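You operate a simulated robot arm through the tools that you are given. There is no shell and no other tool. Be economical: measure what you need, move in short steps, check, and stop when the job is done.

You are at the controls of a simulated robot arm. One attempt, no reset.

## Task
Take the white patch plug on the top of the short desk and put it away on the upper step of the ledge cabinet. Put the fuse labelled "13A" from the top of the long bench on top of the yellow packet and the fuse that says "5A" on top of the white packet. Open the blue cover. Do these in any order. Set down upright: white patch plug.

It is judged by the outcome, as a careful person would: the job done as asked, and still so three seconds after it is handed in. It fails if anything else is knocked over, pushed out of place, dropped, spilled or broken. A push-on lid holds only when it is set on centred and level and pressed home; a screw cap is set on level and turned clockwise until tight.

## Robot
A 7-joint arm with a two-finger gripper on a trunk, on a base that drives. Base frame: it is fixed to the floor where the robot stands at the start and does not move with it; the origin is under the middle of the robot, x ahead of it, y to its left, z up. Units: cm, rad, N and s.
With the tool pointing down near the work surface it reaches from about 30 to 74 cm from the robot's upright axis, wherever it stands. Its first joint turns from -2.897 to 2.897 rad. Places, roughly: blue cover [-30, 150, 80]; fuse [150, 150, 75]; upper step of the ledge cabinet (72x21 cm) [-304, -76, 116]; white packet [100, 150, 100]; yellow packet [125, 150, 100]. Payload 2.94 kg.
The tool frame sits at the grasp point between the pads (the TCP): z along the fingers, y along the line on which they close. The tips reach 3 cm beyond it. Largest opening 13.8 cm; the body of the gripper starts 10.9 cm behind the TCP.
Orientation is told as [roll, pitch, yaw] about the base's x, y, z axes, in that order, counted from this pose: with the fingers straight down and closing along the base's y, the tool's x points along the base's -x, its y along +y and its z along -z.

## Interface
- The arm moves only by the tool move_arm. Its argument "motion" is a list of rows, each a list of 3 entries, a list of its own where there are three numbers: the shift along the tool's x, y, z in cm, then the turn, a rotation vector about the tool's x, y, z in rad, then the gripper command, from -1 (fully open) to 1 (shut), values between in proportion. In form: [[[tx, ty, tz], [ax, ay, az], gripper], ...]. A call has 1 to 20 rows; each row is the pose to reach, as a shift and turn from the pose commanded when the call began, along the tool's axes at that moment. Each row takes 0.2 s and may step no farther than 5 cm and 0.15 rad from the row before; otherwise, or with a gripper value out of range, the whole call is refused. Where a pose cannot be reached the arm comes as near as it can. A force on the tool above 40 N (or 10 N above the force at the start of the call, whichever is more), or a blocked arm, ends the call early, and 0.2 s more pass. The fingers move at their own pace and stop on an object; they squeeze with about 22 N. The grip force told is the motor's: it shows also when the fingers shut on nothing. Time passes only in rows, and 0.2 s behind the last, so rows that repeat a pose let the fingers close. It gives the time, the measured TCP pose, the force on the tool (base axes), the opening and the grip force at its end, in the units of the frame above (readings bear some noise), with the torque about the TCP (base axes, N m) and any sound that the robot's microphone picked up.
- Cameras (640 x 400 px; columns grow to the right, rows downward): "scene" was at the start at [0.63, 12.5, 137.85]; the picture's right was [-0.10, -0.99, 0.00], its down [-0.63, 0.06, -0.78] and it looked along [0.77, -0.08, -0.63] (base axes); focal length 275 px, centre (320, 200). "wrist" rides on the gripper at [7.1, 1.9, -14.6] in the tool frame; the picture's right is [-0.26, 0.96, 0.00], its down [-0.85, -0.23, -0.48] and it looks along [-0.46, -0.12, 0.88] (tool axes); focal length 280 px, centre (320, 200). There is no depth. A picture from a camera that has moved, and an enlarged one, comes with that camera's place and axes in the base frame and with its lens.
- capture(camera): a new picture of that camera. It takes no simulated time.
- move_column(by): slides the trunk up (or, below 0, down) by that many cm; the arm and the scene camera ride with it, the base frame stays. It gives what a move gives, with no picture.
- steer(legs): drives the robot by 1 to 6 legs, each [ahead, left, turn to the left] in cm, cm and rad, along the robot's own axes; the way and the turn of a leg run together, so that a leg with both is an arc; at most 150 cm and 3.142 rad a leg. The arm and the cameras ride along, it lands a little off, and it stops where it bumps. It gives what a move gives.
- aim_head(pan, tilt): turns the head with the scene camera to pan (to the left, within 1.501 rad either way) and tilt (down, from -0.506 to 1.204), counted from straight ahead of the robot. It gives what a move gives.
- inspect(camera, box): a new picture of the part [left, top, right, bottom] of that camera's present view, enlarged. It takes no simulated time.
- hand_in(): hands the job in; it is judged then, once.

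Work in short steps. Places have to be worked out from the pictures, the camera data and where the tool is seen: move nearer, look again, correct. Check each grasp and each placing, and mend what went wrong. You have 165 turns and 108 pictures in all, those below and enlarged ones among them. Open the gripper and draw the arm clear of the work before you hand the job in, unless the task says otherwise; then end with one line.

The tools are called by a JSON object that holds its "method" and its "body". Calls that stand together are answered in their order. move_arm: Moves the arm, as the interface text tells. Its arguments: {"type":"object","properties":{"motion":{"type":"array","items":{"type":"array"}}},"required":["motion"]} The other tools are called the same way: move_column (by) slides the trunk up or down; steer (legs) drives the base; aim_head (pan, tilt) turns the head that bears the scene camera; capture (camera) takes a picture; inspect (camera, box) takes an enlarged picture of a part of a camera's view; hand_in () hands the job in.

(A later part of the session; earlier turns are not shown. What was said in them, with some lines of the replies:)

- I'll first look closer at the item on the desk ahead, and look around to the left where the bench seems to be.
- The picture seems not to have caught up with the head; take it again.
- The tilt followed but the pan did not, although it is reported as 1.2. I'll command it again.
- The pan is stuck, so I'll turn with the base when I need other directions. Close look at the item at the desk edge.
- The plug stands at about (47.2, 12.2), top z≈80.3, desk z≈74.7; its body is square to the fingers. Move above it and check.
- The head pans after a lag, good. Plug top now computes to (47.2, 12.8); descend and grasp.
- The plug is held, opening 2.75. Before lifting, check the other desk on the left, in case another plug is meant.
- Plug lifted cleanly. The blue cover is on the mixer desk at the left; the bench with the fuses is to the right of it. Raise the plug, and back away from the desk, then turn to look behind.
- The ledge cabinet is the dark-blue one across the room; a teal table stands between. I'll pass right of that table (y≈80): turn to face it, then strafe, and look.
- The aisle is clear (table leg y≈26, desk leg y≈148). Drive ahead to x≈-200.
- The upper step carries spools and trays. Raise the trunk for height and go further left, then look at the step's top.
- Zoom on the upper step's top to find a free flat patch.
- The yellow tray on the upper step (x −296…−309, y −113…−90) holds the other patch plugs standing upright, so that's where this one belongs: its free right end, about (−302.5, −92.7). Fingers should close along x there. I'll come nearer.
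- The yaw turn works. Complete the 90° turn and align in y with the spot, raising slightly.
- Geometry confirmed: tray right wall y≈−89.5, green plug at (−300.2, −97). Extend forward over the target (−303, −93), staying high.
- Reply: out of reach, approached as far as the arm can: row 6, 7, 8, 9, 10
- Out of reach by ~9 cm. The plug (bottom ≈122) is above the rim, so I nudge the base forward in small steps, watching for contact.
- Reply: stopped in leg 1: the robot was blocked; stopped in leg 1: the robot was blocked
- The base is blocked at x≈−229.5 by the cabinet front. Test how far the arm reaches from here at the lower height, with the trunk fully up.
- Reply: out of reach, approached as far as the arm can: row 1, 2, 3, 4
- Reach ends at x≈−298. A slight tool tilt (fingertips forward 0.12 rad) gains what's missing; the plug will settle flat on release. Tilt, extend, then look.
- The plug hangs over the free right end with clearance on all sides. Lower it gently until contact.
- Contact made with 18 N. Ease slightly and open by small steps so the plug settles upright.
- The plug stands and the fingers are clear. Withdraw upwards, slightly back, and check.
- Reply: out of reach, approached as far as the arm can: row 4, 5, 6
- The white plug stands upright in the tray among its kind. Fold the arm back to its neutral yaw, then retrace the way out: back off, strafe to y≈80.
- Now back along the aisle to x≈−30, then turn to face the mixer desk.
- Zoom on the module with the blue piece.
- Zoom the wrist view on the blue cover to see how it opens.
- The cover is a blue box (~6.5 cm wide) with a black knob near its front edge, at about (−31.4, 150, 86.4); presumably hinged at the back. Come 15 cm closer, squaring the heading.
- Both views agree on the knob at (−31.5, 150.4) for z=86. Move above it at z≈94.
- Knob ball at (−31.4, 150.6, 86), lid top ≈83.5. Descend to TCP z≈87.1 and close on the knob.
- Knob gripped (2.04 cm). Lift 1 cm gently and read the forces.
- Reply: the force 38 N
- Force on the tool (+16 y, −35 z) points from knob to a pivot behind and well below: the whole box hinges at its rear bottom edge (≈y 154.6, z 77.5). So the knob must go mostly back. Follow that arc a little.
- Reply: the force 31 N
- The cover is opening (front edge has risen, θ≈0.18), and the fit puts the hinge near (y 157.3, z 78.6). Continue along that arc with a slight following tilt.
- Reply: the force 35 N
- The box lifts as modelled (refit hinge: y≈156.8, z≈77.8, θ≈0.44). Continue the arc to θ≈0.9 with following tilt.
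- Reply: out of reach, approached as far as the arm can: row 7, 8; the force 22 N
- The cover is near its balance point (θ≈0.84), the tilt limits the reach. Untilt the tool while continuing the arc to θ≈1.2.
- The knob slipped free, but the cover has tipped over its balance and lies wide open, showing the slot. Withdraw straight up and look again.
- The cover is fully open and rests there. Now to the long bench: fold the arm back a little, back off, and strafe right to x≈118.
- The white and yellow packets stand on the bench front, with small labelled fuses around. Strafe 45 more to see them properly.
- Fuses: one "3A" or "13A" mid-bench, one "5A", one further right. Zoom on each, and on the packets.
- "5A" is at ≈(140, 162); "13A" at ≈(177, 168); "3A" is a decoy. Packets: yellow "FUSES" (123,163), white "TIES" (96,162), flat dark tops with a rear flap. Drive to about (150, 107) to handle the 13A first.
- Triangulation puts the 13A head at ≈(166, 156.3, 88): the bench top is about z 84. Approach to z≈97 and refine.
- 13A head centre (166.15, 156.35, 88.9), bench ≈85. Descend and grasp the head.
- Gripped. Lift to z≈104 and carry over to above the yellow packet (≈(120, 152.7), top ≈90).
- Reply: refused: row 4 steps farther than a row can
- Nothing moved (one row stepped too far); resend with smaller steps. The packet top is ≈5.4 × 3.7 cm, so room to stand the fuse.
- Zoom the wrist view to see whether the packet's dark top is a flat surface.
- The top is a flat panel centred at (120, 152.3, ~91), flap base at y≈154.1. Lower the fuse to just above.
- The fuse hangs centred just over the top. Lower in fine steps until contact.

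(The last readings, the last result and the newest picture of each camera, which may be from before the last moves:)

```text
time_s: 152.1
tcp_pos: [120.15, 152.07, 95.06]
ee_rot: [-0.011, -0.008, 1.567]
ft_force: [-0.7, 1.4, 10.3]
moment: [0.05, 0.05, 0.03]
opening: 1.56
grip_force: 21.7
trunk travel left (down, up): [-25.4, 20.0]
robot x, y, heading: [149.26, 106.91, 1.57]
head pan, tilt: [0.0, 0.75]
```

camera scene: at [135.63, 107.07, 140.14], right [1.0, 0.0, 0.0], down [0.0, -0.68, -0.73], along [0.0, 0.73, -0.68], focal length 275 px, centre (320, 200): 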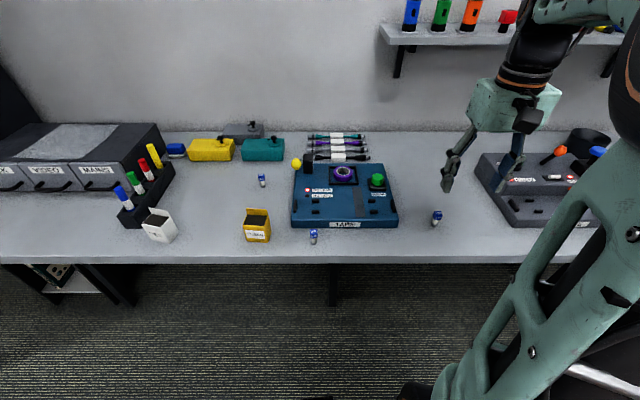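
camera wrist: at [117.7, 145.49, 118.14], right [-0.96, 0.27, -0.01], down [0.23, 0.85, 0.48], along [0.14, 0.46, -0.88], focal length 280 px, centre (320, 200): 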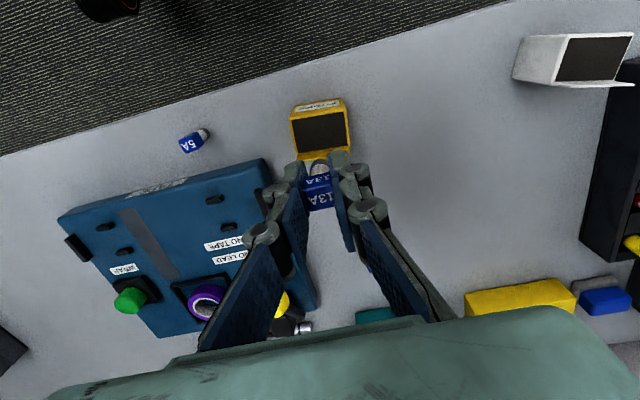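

Contact (10 N). Ease a touch and open slowly.

{"method": "move_arm", "body": {"motion": [[[0, 0, 0.25], [0, 0, 0], 1], [[0, 0, 0.22], [0, 0, 0], 0.78], [[0, 0, 0.22], [0, 0, 0], 0.75], [[0, 0, 0.22], [0, 0, 0], 0.72], [[0, 0, 0.22], [0, 0, 0], 0.68], [[0, 0, 0.22], [0, 0, 0], 0.62], [[0, 0, 0.22], [0, 0, 0], 0.58], [[0, 0, 0.22], [0, 0, 0], 0.58]]}}

{"method": "inspect", "body": {"camera": "scene", "box": [220, 190, 300, 240]}}

```text
time_s: 153.9
tcp_pos: [120.07, 152.09, 94.69]
ee_rot: [-0.012, -0.005, 1.566]
ft_force: [0.4, 0.1, -0.3]
moment: [-0.01, -0.03, 0.03]
opening: 2.92
grip_force: 0.1
trunk travel left (down, up): [-25.4, 20.0]
robot x, y, heading: [149.15, 107.11, 1.569]
head pan, tilt: [0.0, 0.75]
```

```text
8.00 times, centred on (260, 215) of scene
camera zoom: at [135.62, 107.07, 140.14], right [1.0, 0.0, 0.0], down [0.0, -0.68, -0.73], along [0.0, 0.73, -0.68], focal length 2202 px, centre (800, 80)
```

zoom: 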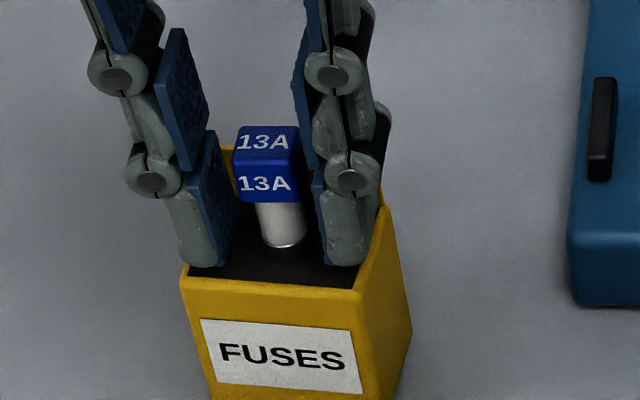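

The 13A fuse stands on the yellow packet. Rise straight up and go above the 5A fuse at ≈(134, 150.4).

{"method": "move_arm", "body": {"motion": [[[0, 0, -1], [0, 0, 0], 0.58], [[0, 0, -3], [0, 0, 0], 0.55], [[0, 0, -6], [0, 0, 0], 0.5], [[0, 0, -8], [0, 0, 0], 0.4], [[0.8, -4.5, -8], [0, 0, 0], 0.2], [[1.7, -9, -8], [0, 0, 0], 0], [[1.7, -14, -7], [0, 0, 0], 0], [[1.7, -14, -3], [0, 0, 0], 0], [[1.7, -14, -3], [0, 0, 0], 0]]}}

{"method": "capture", "body": {"camera": "wrist"}}

{"method": "inspect", "body": {"camera": "scene", "box": [220, 180, 380, 280]}}

```text
refused: row 7 steps farther than a row can; nothing moved
```

```text
31 pictures are left
camera wrist: at [117.92, 145.04, 109.29], right [-0.96, 0.27, -0.01], down [0.23, 0.85, 0.48], along [0.14, 0.46, -0.88], focal length 280 px, centre (320, 200)
```

wrist: 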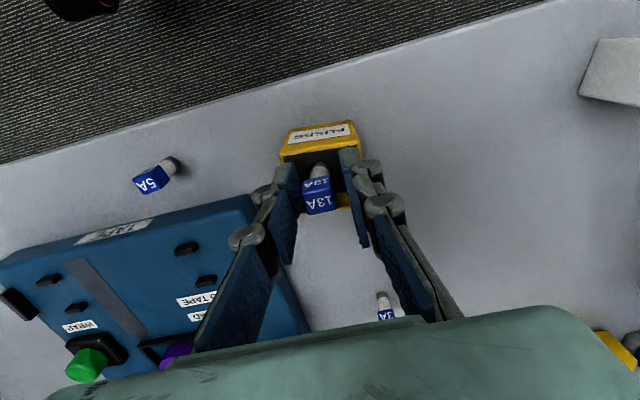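

```text
4.00 times, centred on (300, 230) of scene
camera zoom: at [135.62, 107.07, 140.14], right [1.0, 0.0, 0.0], down [0.0, -0.68, -0.73], along [0.0, 0.73, -0.68], focal length 1101 px, centre (400, 80)
```

zoom: 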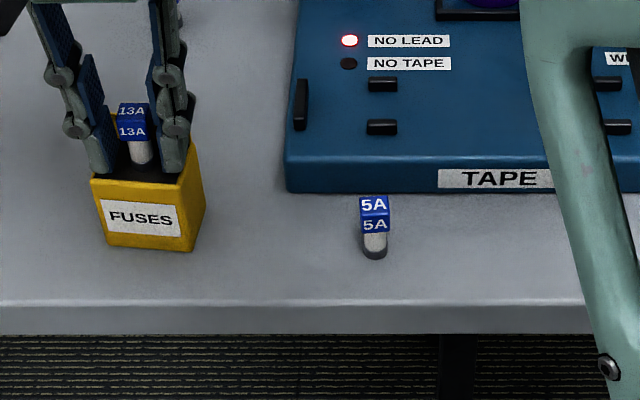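

Row 7 was too long; nothing moved. Resend with proper steps.

{"method": "move_arm", "body": {"motion": [[[0, 0, -1], [0, 0, 0], 0.58], [[0, 0, -3], [0, 0, 0], 0.55], [[0, 0, -6], [0, 0, 0], 0.5], [[0, 0, -8], [0, 0, 0], 0.4], [[0.8, -4, -8], [0, 0, 0], 0.2], [[1.7, -8, -8], [0, 0, 0], 0], [[1.7, -12, -8], [0, 0, 0], 0], [[1.7, -14, -6], [0, 0, 0], 0], [[1.7, -14, -3], [0, 0, 0], 0], [[1.7, -14, -3], [0, 0, 0], 0]]}}

```text
time_s: 156.1
tcp_pos: [134.43, 150.45, 97.83]
ee_rot: [-0.012, -0.005, 1.566]
ft_force: [-0.5, -0.5, -0.3]
moment: [0.01, 0.03, 0.0]
opening: 6.9
grip_force: 0.0
trunk travel left (down, up): [-25.4, 20.0]
robot x, y, heading: [149.05, 106.62, 1.573]
head pan, tilt: [0.0, 0.75]
```

{"method": "capture", "body": {"camera": "wrist"}}

{"method": "inspect", "body": {"camera": "scene", "box": [220, 180, 380, 280]}}

```text
29 pictures are left
camera wrist: at [132.14, 143.31, 112.3], right [-0.96, 0.27, -0.01], down [0.23, 0.85, 0.48], along [0.14, 0.46, -0.88], focal length 280 px, centre (320, 200)
```

wrist: 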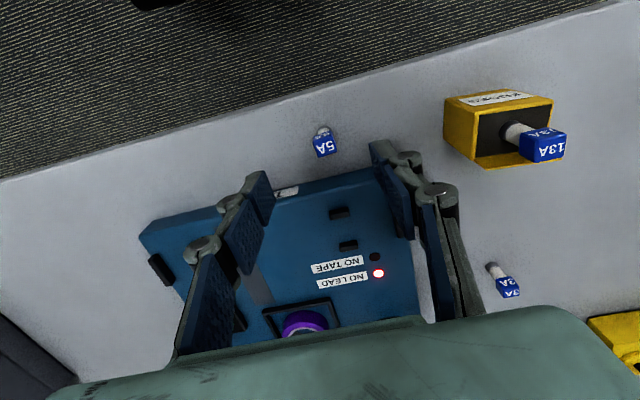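

```text
4.00 times, centred on (300, 230) of scene
camera zoom: at [135.61, 107.08, 140.14], right [1.0, 0.0, 0.0], down [0.0, -0.68, -0.73], along [0.0, 0.73, -0.68], focal length 1101 px, centre (400, 80)
```

zoom: 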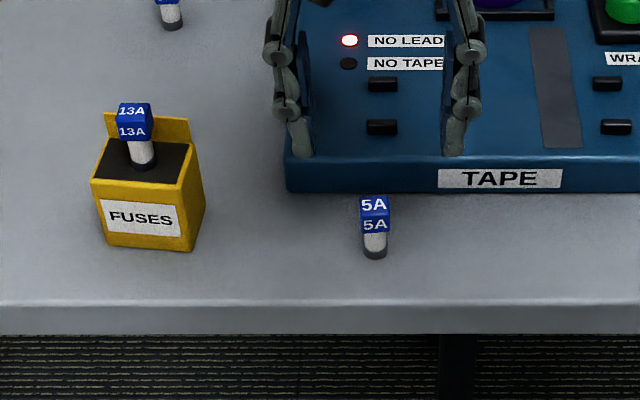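

13A stands well on the packet. 5A head computes to (134.1, 150.3); descend and grasp.

{"method": "move_arm", "body": {"motion": [[[0.1, 0.2, 4], [0, 0, 0], 0.2], [[0.1, 0.2, 7.5], [0, 0, 0], 0.35], [[0.1, 0.2, 8.9], [0, 0, 0], 0.4], [[0.1, 0.2, 8.9], [0, 0, 0], 0.6], [[0.1, 0.2, 8.9], [0, 0, 0], 1], [[0.1, 0.2, 8.9], [0, 0, 0], 1], [[0.1, 0.2, 8.9], [0, 0, 0], 1]]}}

{"method": "move_arm", "body": {"motion": [[[0, 0, -2], [0, 0, 0], 1], [[0, 0, -6], [0, 0, 0], 1], [[0, 0, -10], [0, 0, 0], 1], [[0, 0, -14], [0, 0, 0], 1], [[2, 0, -17], [0, 0, 0], 1], [[4, 0, -17], [0, 0, 0], 1], [[4, 0, -17], [0, 0, 0], 1]]}}

{"method": "inspect", "body": {"camera": "scene", "box": [240, 130, 400, 230]}}

```text
time_s: 157.7
tcp_pos: [134.18, 150.29, 89.09]
ee_rot: [-0.012, -0.005, 1.566]
ft_force: [0.7, -0.4, 0.9]
moment: [-0.02, 0.03, -0.01]
opening: 1.56
grip_force: 22.0
trunk travel left (down, up): [-25.4, 20.0]
robot x, y, heading: [149.25, 106.53, 1.571]
head pan, tilt: [0.0, 0.75]
```

```text
time_s: 159.3
tcp_pos: [133.89, 146.2, 106.04]
ee_rot: [-0.012, -0.007, 1.567]
ft_force: [0.1, 0.4, -0.1]
moment: [0.0, -0.01, 0.04]
opening: 1.56
grip_force: 22.1
trunk travel left (down, up): [-25.4, 20.0]
robot x, y, heading: [149.06, 107.34, 1.566]
head pan, tilt: [0.0, 0.75]
```

```text
4.00 times, centred on (320, 180) of scene
camera zoom: at [135.62, 107.06, 140.14], right [1.0, 0.0, 0.0], down [0.0, -0.68, -0.73], along [0.0, 0.73, -0.68], focal length 1101 px, centre (320, 280)
```

zoom: 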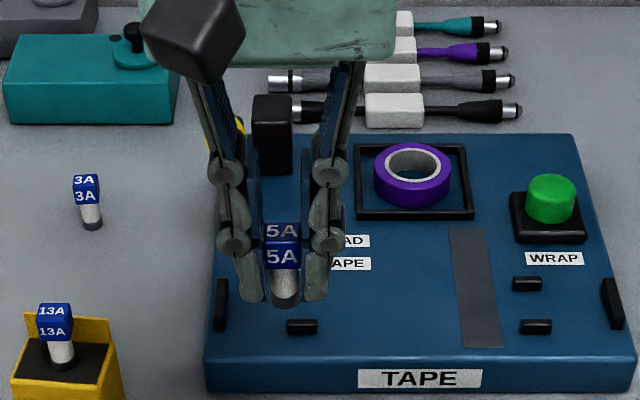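

5A is held upright. Strafe the base 33 cm left, fuse well above everything.

{"method": "steer", "body": {"legs": [[0, 34, 0]]}}

{"method": "capture", "body": {"camera": "wrist"}}

{"method": "capture", "body": {"camera": "scene"}}

```text
time_s: 162.8
tcp_pos: [99.17, 146.02, 106.14]
ee_rot: [-0.013, -0.006, 1.58]
ft_force: [0.7, 0.3, -0.5]
moment: [-0.03, -0.01, 0.0]
opening: 1.56
grip_force: 22.4
trunk travel left (down, up): [-25.4, 20.0]
robot x, y, heading: [114.54, 106.74, 1.577]
head pan, tilt: [0.0, 0.75]
```

```text
26 pictures are left
camera wrist: at [97.13, 138.9, 120.65], right [-0.97, 0.25, -0.01], down [0.22, 0.85, 0.48], along [0.13, 0.46, -0.88], focal length 280 px, centre (320, 200)
```

wrist: 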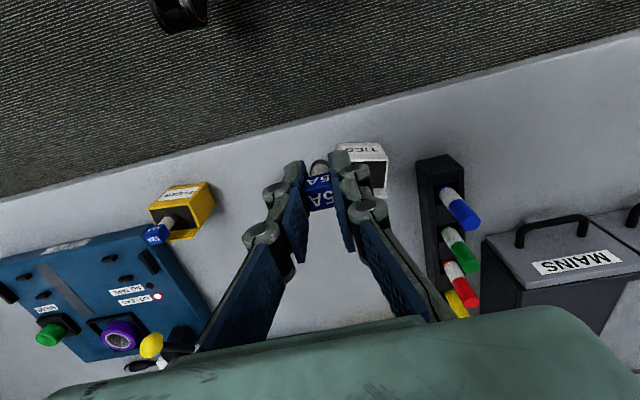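

```text
25 pictures are left
camera scene: at [101.51, 106.77, 140.14], right [1.0, 0.01, 0.0], down [0.01, -0.68, -0.73], along [-0.01, 0.73, -0.68], focal length 275 px, centre (320, 200)
```

scene: 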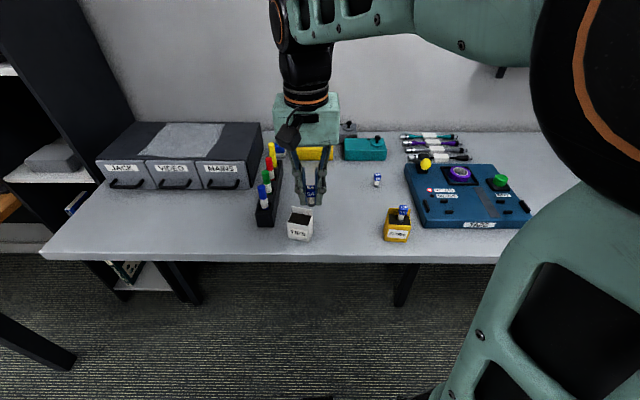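

Zoom on the white packet for its top centre and orientation.

{"method": "inspect", "body": {"camera": "scene", "box": [270, 195, 334, 245]}}

{"method": "inspect", "body": {"camera": "wrist", "box": [310, 130, 400, 210]}}

```text
8.00 times, centred on (302, 220) of scene
camera zoom: at [101.51, 106.77, 140.14], right [1.0, 0.01, 0.0], down [0.01, -0.68, -0.73], along [-0.01, 0.73, -0.68], focal length 2202 px, centre (464, 40)
```

zoom: 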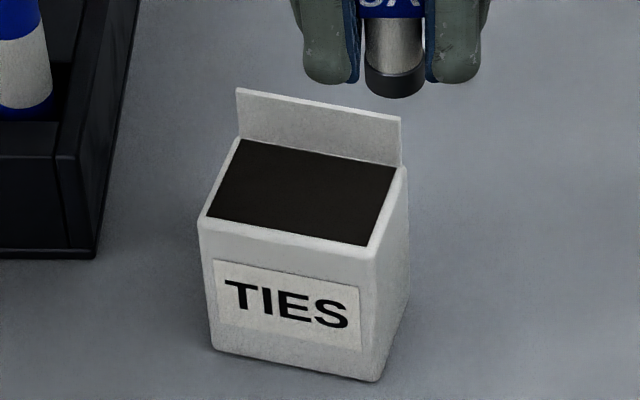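

```text
5.00 times, centred on (355, 170) of wrist
camera zoom: at [97.13, 138.9, 120.65], right [-0.97, 0.25, -0.01], down [0.22, 0.85, 0.48], along [0.13, 0.46, -0.88], focal length 1402 px, centre (145, 350)
```

zoom: 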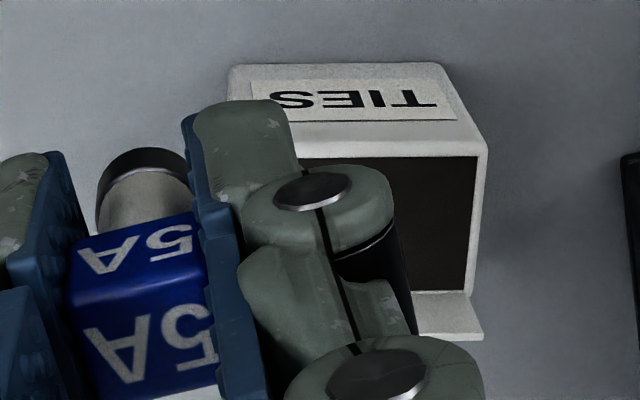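

White packet top centre ≈(95.9, 152.4), turned about −0.2 rad. Move above it with a matching yaw, stopping ~2 cm high.

{"method": "move_arm", "body": {"motion": [[[-3, 1.6, 0], [0, 0, 0.07], 1], [[-6.2, 3.3, 0], [0, 0, 0.14], 1], [[-6.2, 3.3, 3], [0, 0, 0.2], 1], [[-6.2, 3.3, 6.5], [0, 0, 0.2], 1], [[-6.2, 3.3, 9.2], [0, 0, 0.2], 1], [[-6.2, 3.3, 9.2], [0, 0, 0.2], 1]]}}

{"method": "inspect", "body": {"camera": "scene", "box": [270, 195, 334, 245]}}

{"method": "inspect", "body": {"camera": "wrist", "box": [260, 110, 380, 220]}}

```text
time_s: 164.2
tcp_pos: [95.94, 152.32, 96.95]
ee_rot: [-0.01, -0.007, 1.379]
ft_force: [-0.6, 0.0, 0.1]
moment: [-0.02, -0.01, 0.03]
opening: 1.57
grip_force: 22.3
trunk travel left (down, up): [-25.4, 20.0]
robot x, y, heading: [114.97, 107.04, 1.584]
head pan, tilt: [0.0, 0.75]
```

```text
8.00 times, centred on (302, 220) of scene
camera zoom: at [101.51, 106.78, 140.14], right [1.0, 0.01, 0.0], down [0.01, -0.68, -0.73], along [-0.01, 0.73, -0.68], focal length 2202 px, centre (464, 40)
```

zoom: 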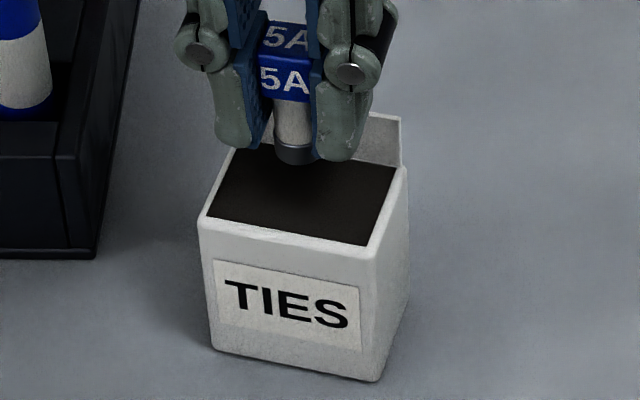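

```text
3.64 times, centred on (320, 165) of wrist
camera zoom: at [92.46, 145.83, 111.51], right [-0.9, 0.44, -0.01], down [0.38, 0.79, 0.48], along [0.22, 0.43, -0.87], focal length 1020 px, centre (320, 327)
```

zoom: 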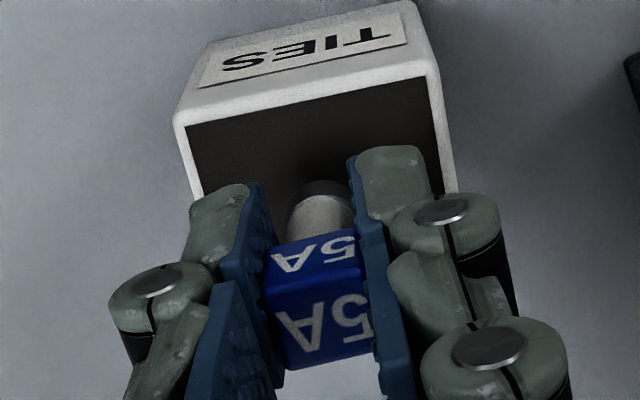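

Aligned; projected touchdown is within a few mm of the centre. Lower to contact.

{"method": "move_arm", "body": {"motion": [[[0, 0, 1], [0, 0, 0], 1], [[0, 0, 1.6], [0, 0, 0], 1], [[0, 0, 1.8], [0, 0, 0], 1], [[0, 0, 2.0], [0, 0, 0], 1], [[0, 0, 2.15], [0, 0, 0], 1], [[0, 0, 2.15], [0, 0, 0], 1]]}}

{"method": "inspect", "body": {"camera": "scene", "box": [270, 195, 334, 245]}}

```text
time_s: 165.7
tcp_pos: [96.07, 152.23, 94.98]
ee_rot: [-0.008, -0.01, 1.378]
ft_force: [-0.3, 3.9, 18.7]
moment: [0.19, 0.06, 0.01]
opening: 1.58
grip_force: 21.9
trunk travel left (down, up): [-25.4, 20.0]
robot x, y, heading: [114.84, 106.6, 1.58]
head pan, tilt: [0.0, 0.75]
```

```text
8.00 times, centred on (302, 220) of scene
camera zoom: at [101.57, 106.66, 140.16], right [1.0, 0.01, 0.0], down [0.01, -0.68, -0.73], along [-0.01, 0.73, -0.68], focal length 2202 px, centre (464, 40)
```

zoom: 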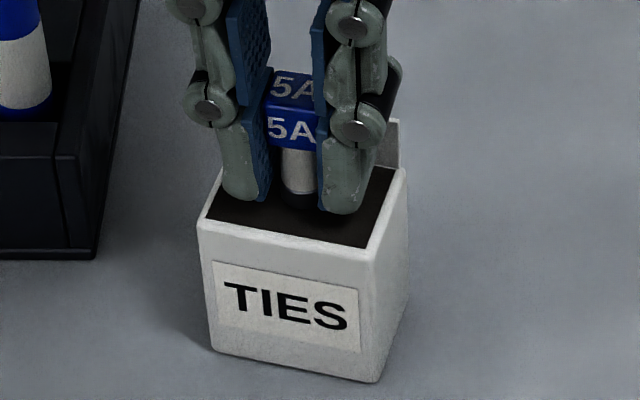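

Contact at 18.7 N. Ease up slightly, then open slowly.

{"method": "move_arm", "body": {"motion": [[[0, 0, -0.15], [0, 0, 0], 1], [[0, 0, -0.2], [0, 0, 0], 0.78], [[0, 0, -0.2], [0, 0, 0], 0.75], [[0, 0, -0.2], [0, 0, 0], 0.72], [[0, 0, -0.2], [0, 0, 0], 0.68], [[0, 0, -0.2], [0, 0, 0], 0.64], [[0, 0, -0.2], [0, 0, 0], 0.6], [[0, 0, -0.2], [0, 0, 0], 0.6]]}}

{"method": "inspect", "body": {"camera": "scene", "box": [270, 195, 334, 245]}}

```text
time_s: 167.4
tcp_pos: [96.11, 152.21, 94.91]
ee_rot: [-0.01, -0.009, 1.38]
ft_force: [0.2, 0.4, 0.1]
moment: [-0.02, -0.01, 0.01]
opening: 2.76
grip_force: 0.1
trunk travel left (down, up): [-25.4, 20.0]
robot x, y, heading: [115.2, 106.66, 1.579]
head pan, tilt: [0.0, 0.75]
```

```text
8.00 times, centred on (302, 220) of scene
camera zoom: at [101.52, 106.77, 140.14], right [1.0, 0.01, 0.0], down [0.01, -0.68, -0.73], along [-0.01, 0.73, -0.68], focal length 2202 px, centre (464, 40)
```

zoom: 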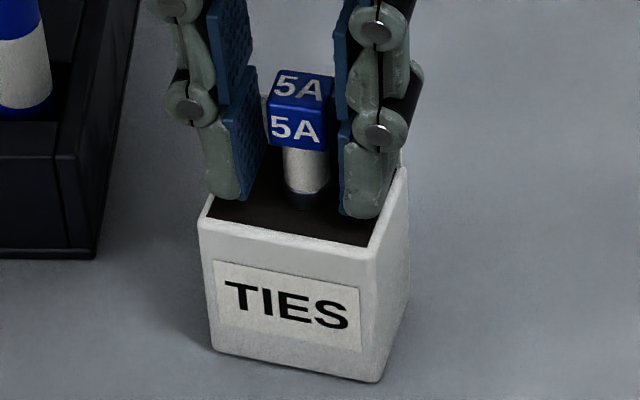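

The 5A fuse stands free. Rise straight up, then back toward the robot.

{"method": "move_arm", "body": {"motion": [[[0, 0, -1], [0, 0, 0], 0.6], [[0, 0, -3], [0, 0, 0], 0.58], [[0, 0, -6], [0, 0, 0], 0.5], [[0, 0, -10], [0, 0, 0], 0.3], [[2, 0, -13], [0, 0, 0], 0], [[6, 0, -14], [0, 0, 0], 0], [[10, 0, -14], [0, 0, 0], 0], [[14, 0, -14], [0, 0, 0], 0]]}}

{"method": "capture", "body": {"camera": "scene"}}

{"method": "inspect", "body": {"camera": "scene", "box": [270, 175, 430, 275]}}

```text
time_s: 169.2
tcp_pos: [93.13, 138.77, 108.21]
ee_rot: [-0.017, 0.001, 1.378]
ft_force: [0.8, -0.4, 0.3]
moment: [0.01, 0.0, -0.01]
opening: 6.87
grip_force: 0.1
trunk travel left (down, up): [-25.4, 20.0]
robot x, y, heading: [115.07, 106.93, 1.584]
head pan, tilt: [0.0, 0.75]
```

```text
18 pictures are left
camera scene: at [103.57, 106.77, 140.8], right [0.97, -0.23, 0.0], down [-0.14, -0.61, -0.78], along [0.18, 0.76, -0.62], focal length 275 px, centre (320, 200)
```

scene: 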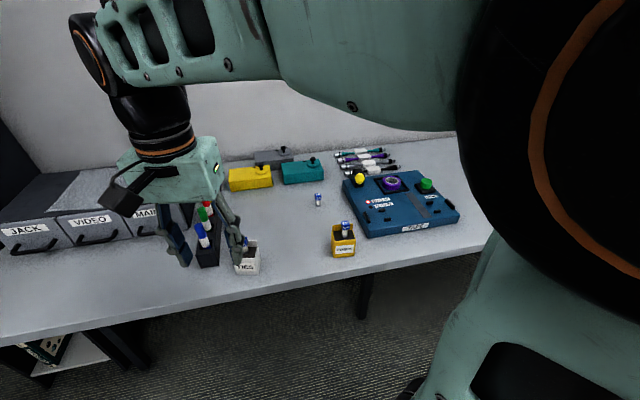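

```text
4.00 times, centred on (350, 225) of scene
camera zoom: at [103.57, 106.77, 140.8], right [0.97, -0.23, 0.0], down [-0.14, -0.61, -0.78], along [0.18, 0.76, -0.62], focal length 1101 px, centre (200, 100)
```

zoom: 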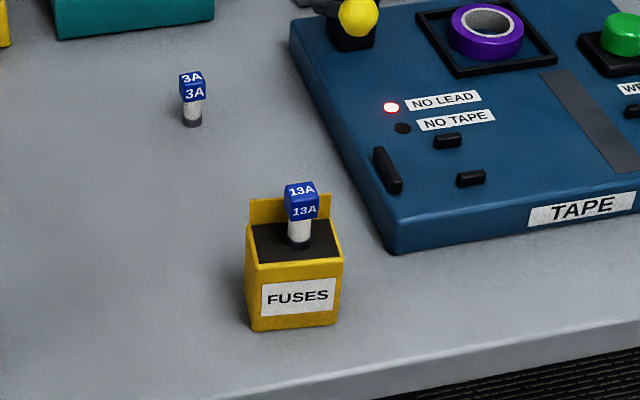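

13A is fine. Back the robot off a bit and verify the white packet and, across, the blue cover.

{"method": "steer", "body": {"legs": [[-20, 0, 0]]}}

{"method": "aim_head", "body": {"pan": 0.3, "tilt": 0.5}}

{"method": "move_arm", "body": {"motion": [[[0, -4, -1], [0, 0, 0], 0], [[0, -8, -2], [0, 0, 0], 0], [[0, -12, -2], [0, 0, 0], 0], [[0, -16, -2], [0, 0, 0], 0], [[0, -20, -2], [0, 0, 0], 0]]}}

{"method": "capture", "body": {"camera": "scene"}}

```text
time_s: 170.9
tcp_pos: [93.21, 118.41, 108.45]
ee_rot: [-0.015, -0.003, 1.385]
ft_force: [0.1, -0.1, -0.3]
moment: [-0.04, 0.02, 0.0]
opening: 6.91
grip_force: 0.1
trunk travel left (down, up): [-25.4, 20.0]
robot x, y, heading: [115.09, 86.03, 1.589]
head pan, tilt: [0.0, 0.75]
```

```text
time_s: 171.7
tcp_pos: [93.2, 118.43, 108.31]
ee_rot: [-0.018, 0.003, 1.383]
ft_force: [0.9, 0.0, 1.5]
moment: [0.01, 0.03, 0.02]
opening: 6.9
grip_force: 0.2
trunk travel left (down, up): [-25.4, 20.0]
robot x, y, heading: [114.98, 86.26, 1.587]
head pan, tilt: [0.3, 0.499]
```

```text
time_s: 172.9
tcp_pos: [112.99, 114.44, 110.44]
ee_rot: [-0.015, 0.0, 1.387]
ft_force: [0.2, -0.6, -0.1]
moment: [-0.02, -0.01, 0.01]
opening: 6.89
grip_force: 0.1
trunk travel left (down, up): [-25.4, 20.0]
robot x, y, heading: [115.09, 86.54, 1.59]
head pan, tilt: [0.3, 0.499]
```

```text
16 pictures are left
camera scene: at [109.62, 82.69, 141.89], right [0.51, -0.86, 0.0], down [-0.45, -0.27, -0.85], along [0.73, 0.44, -0.52], focal length 275 px, centre (320, 200)
```

scene: 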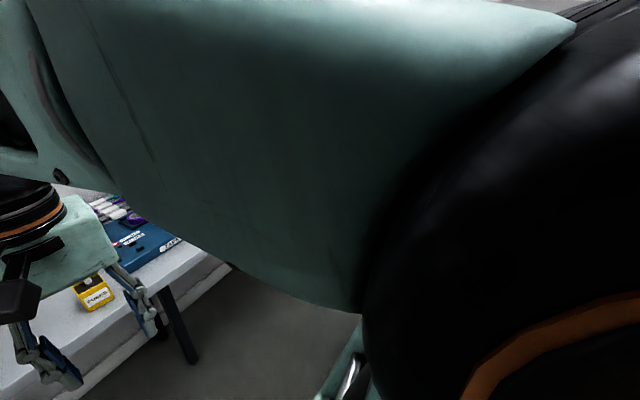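

The folded arm crowds the head camera. Extend the arm forward 14 cm and look again.

{"method": "move_arm", "body": {"motion": [[[-4, 0, 0], [0, 0, -0.06], 0], [[-8, 0, 0], [0, 0, -0.12], 0], [[-12, 0, 0], [0, 0, -0.19], 0], [[-15, -3, 0], [0, 0, -0.19], 0], [[-15, -3, 0], [0, 0, -0.19], 0], [[-15, -3, 0], [0, 0, -0.19], 0]]}}

{"method": "capture", "body": {"camera": "scene"}}

```text
time_s: 174.3
tcp_pos: [118.48, 129.31, 110.65]
ee_rot: [-0.014, 0.001, 1.576]
ft_force: [-0.8, 0.1, 0.0]
moment: [-0.01, -0.01, -0.02]
opening: 6.88
grip_force: 0.0
trunk travel left (down, up): [-25.4, 20.0]
robot x, y, heading: [115.21, 86.44, 1.587]
head pan, tilt: [0.3, 0.499]
```

```text
15 pictures are left
camera scene: at [99.07, 86.73, 142.33], right [0.95, 0.31, 0.0], down [0.15, -0.46, -0.88], along [-0.27, 0.83, -0.48], focal length 275 px, centre (320, 200)
```

scene: 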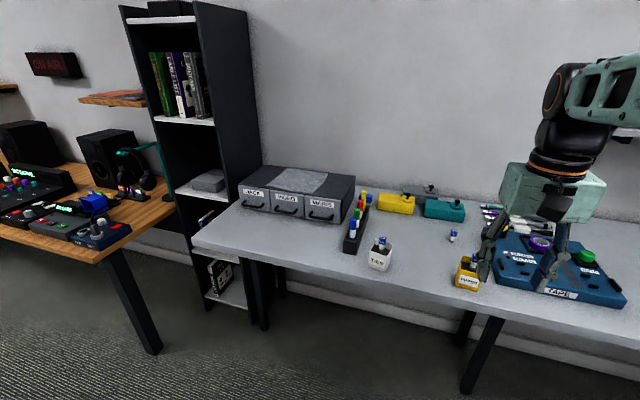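

{"method": "inspect", "body": {"camera": "scene", "box": [340, 220, 500, 320]}}

{"method": "inspect", "body": {"camera": "scene", "box": [50, 175, 146, 235]}}

```text
4.00 times, centred on (420, 270) of scene
camera zoom: at [99.07, 86.73, 142.33], right [0.95, 0.31, 0.0], down [0.15, -0.46, -0.88], along [-0.27, 0.83, -0.48], focal length 1101 px, centre (-80, -80)
```

zoom: 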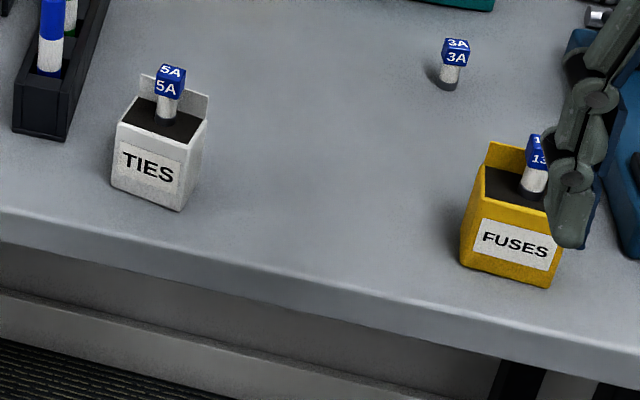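

```text
6.67 times, centred on (98, 205) of scene
camera zoom: at [99.07, 86.73, 142.33], right [0.95, 0.31, 0.0], down [0.15, -0.46, -0.88], along [-0.27, 0.83, -0.48], focal length 1835 px, centre (1800, 167)
```

zoom: 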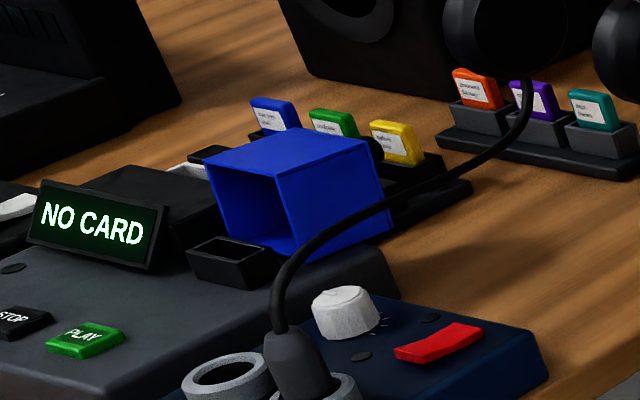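

Both fuses stand on their packets, the blue cover is open and resting, and the white plug was left standing in the tray on the upper step. The arm is clear and the gripper is open, so I hand in.

{"method": "hand_in", "body": {}}

```text
The job is handed in.
```

I've handed in the job with all four tasks done: the white patch plug stands upright in the yellow plug tray on the ledge cabinet's upper step, the 13A fuse is on the yellow packet, the 5A fuse is on the white packet, and the blue cover is open.
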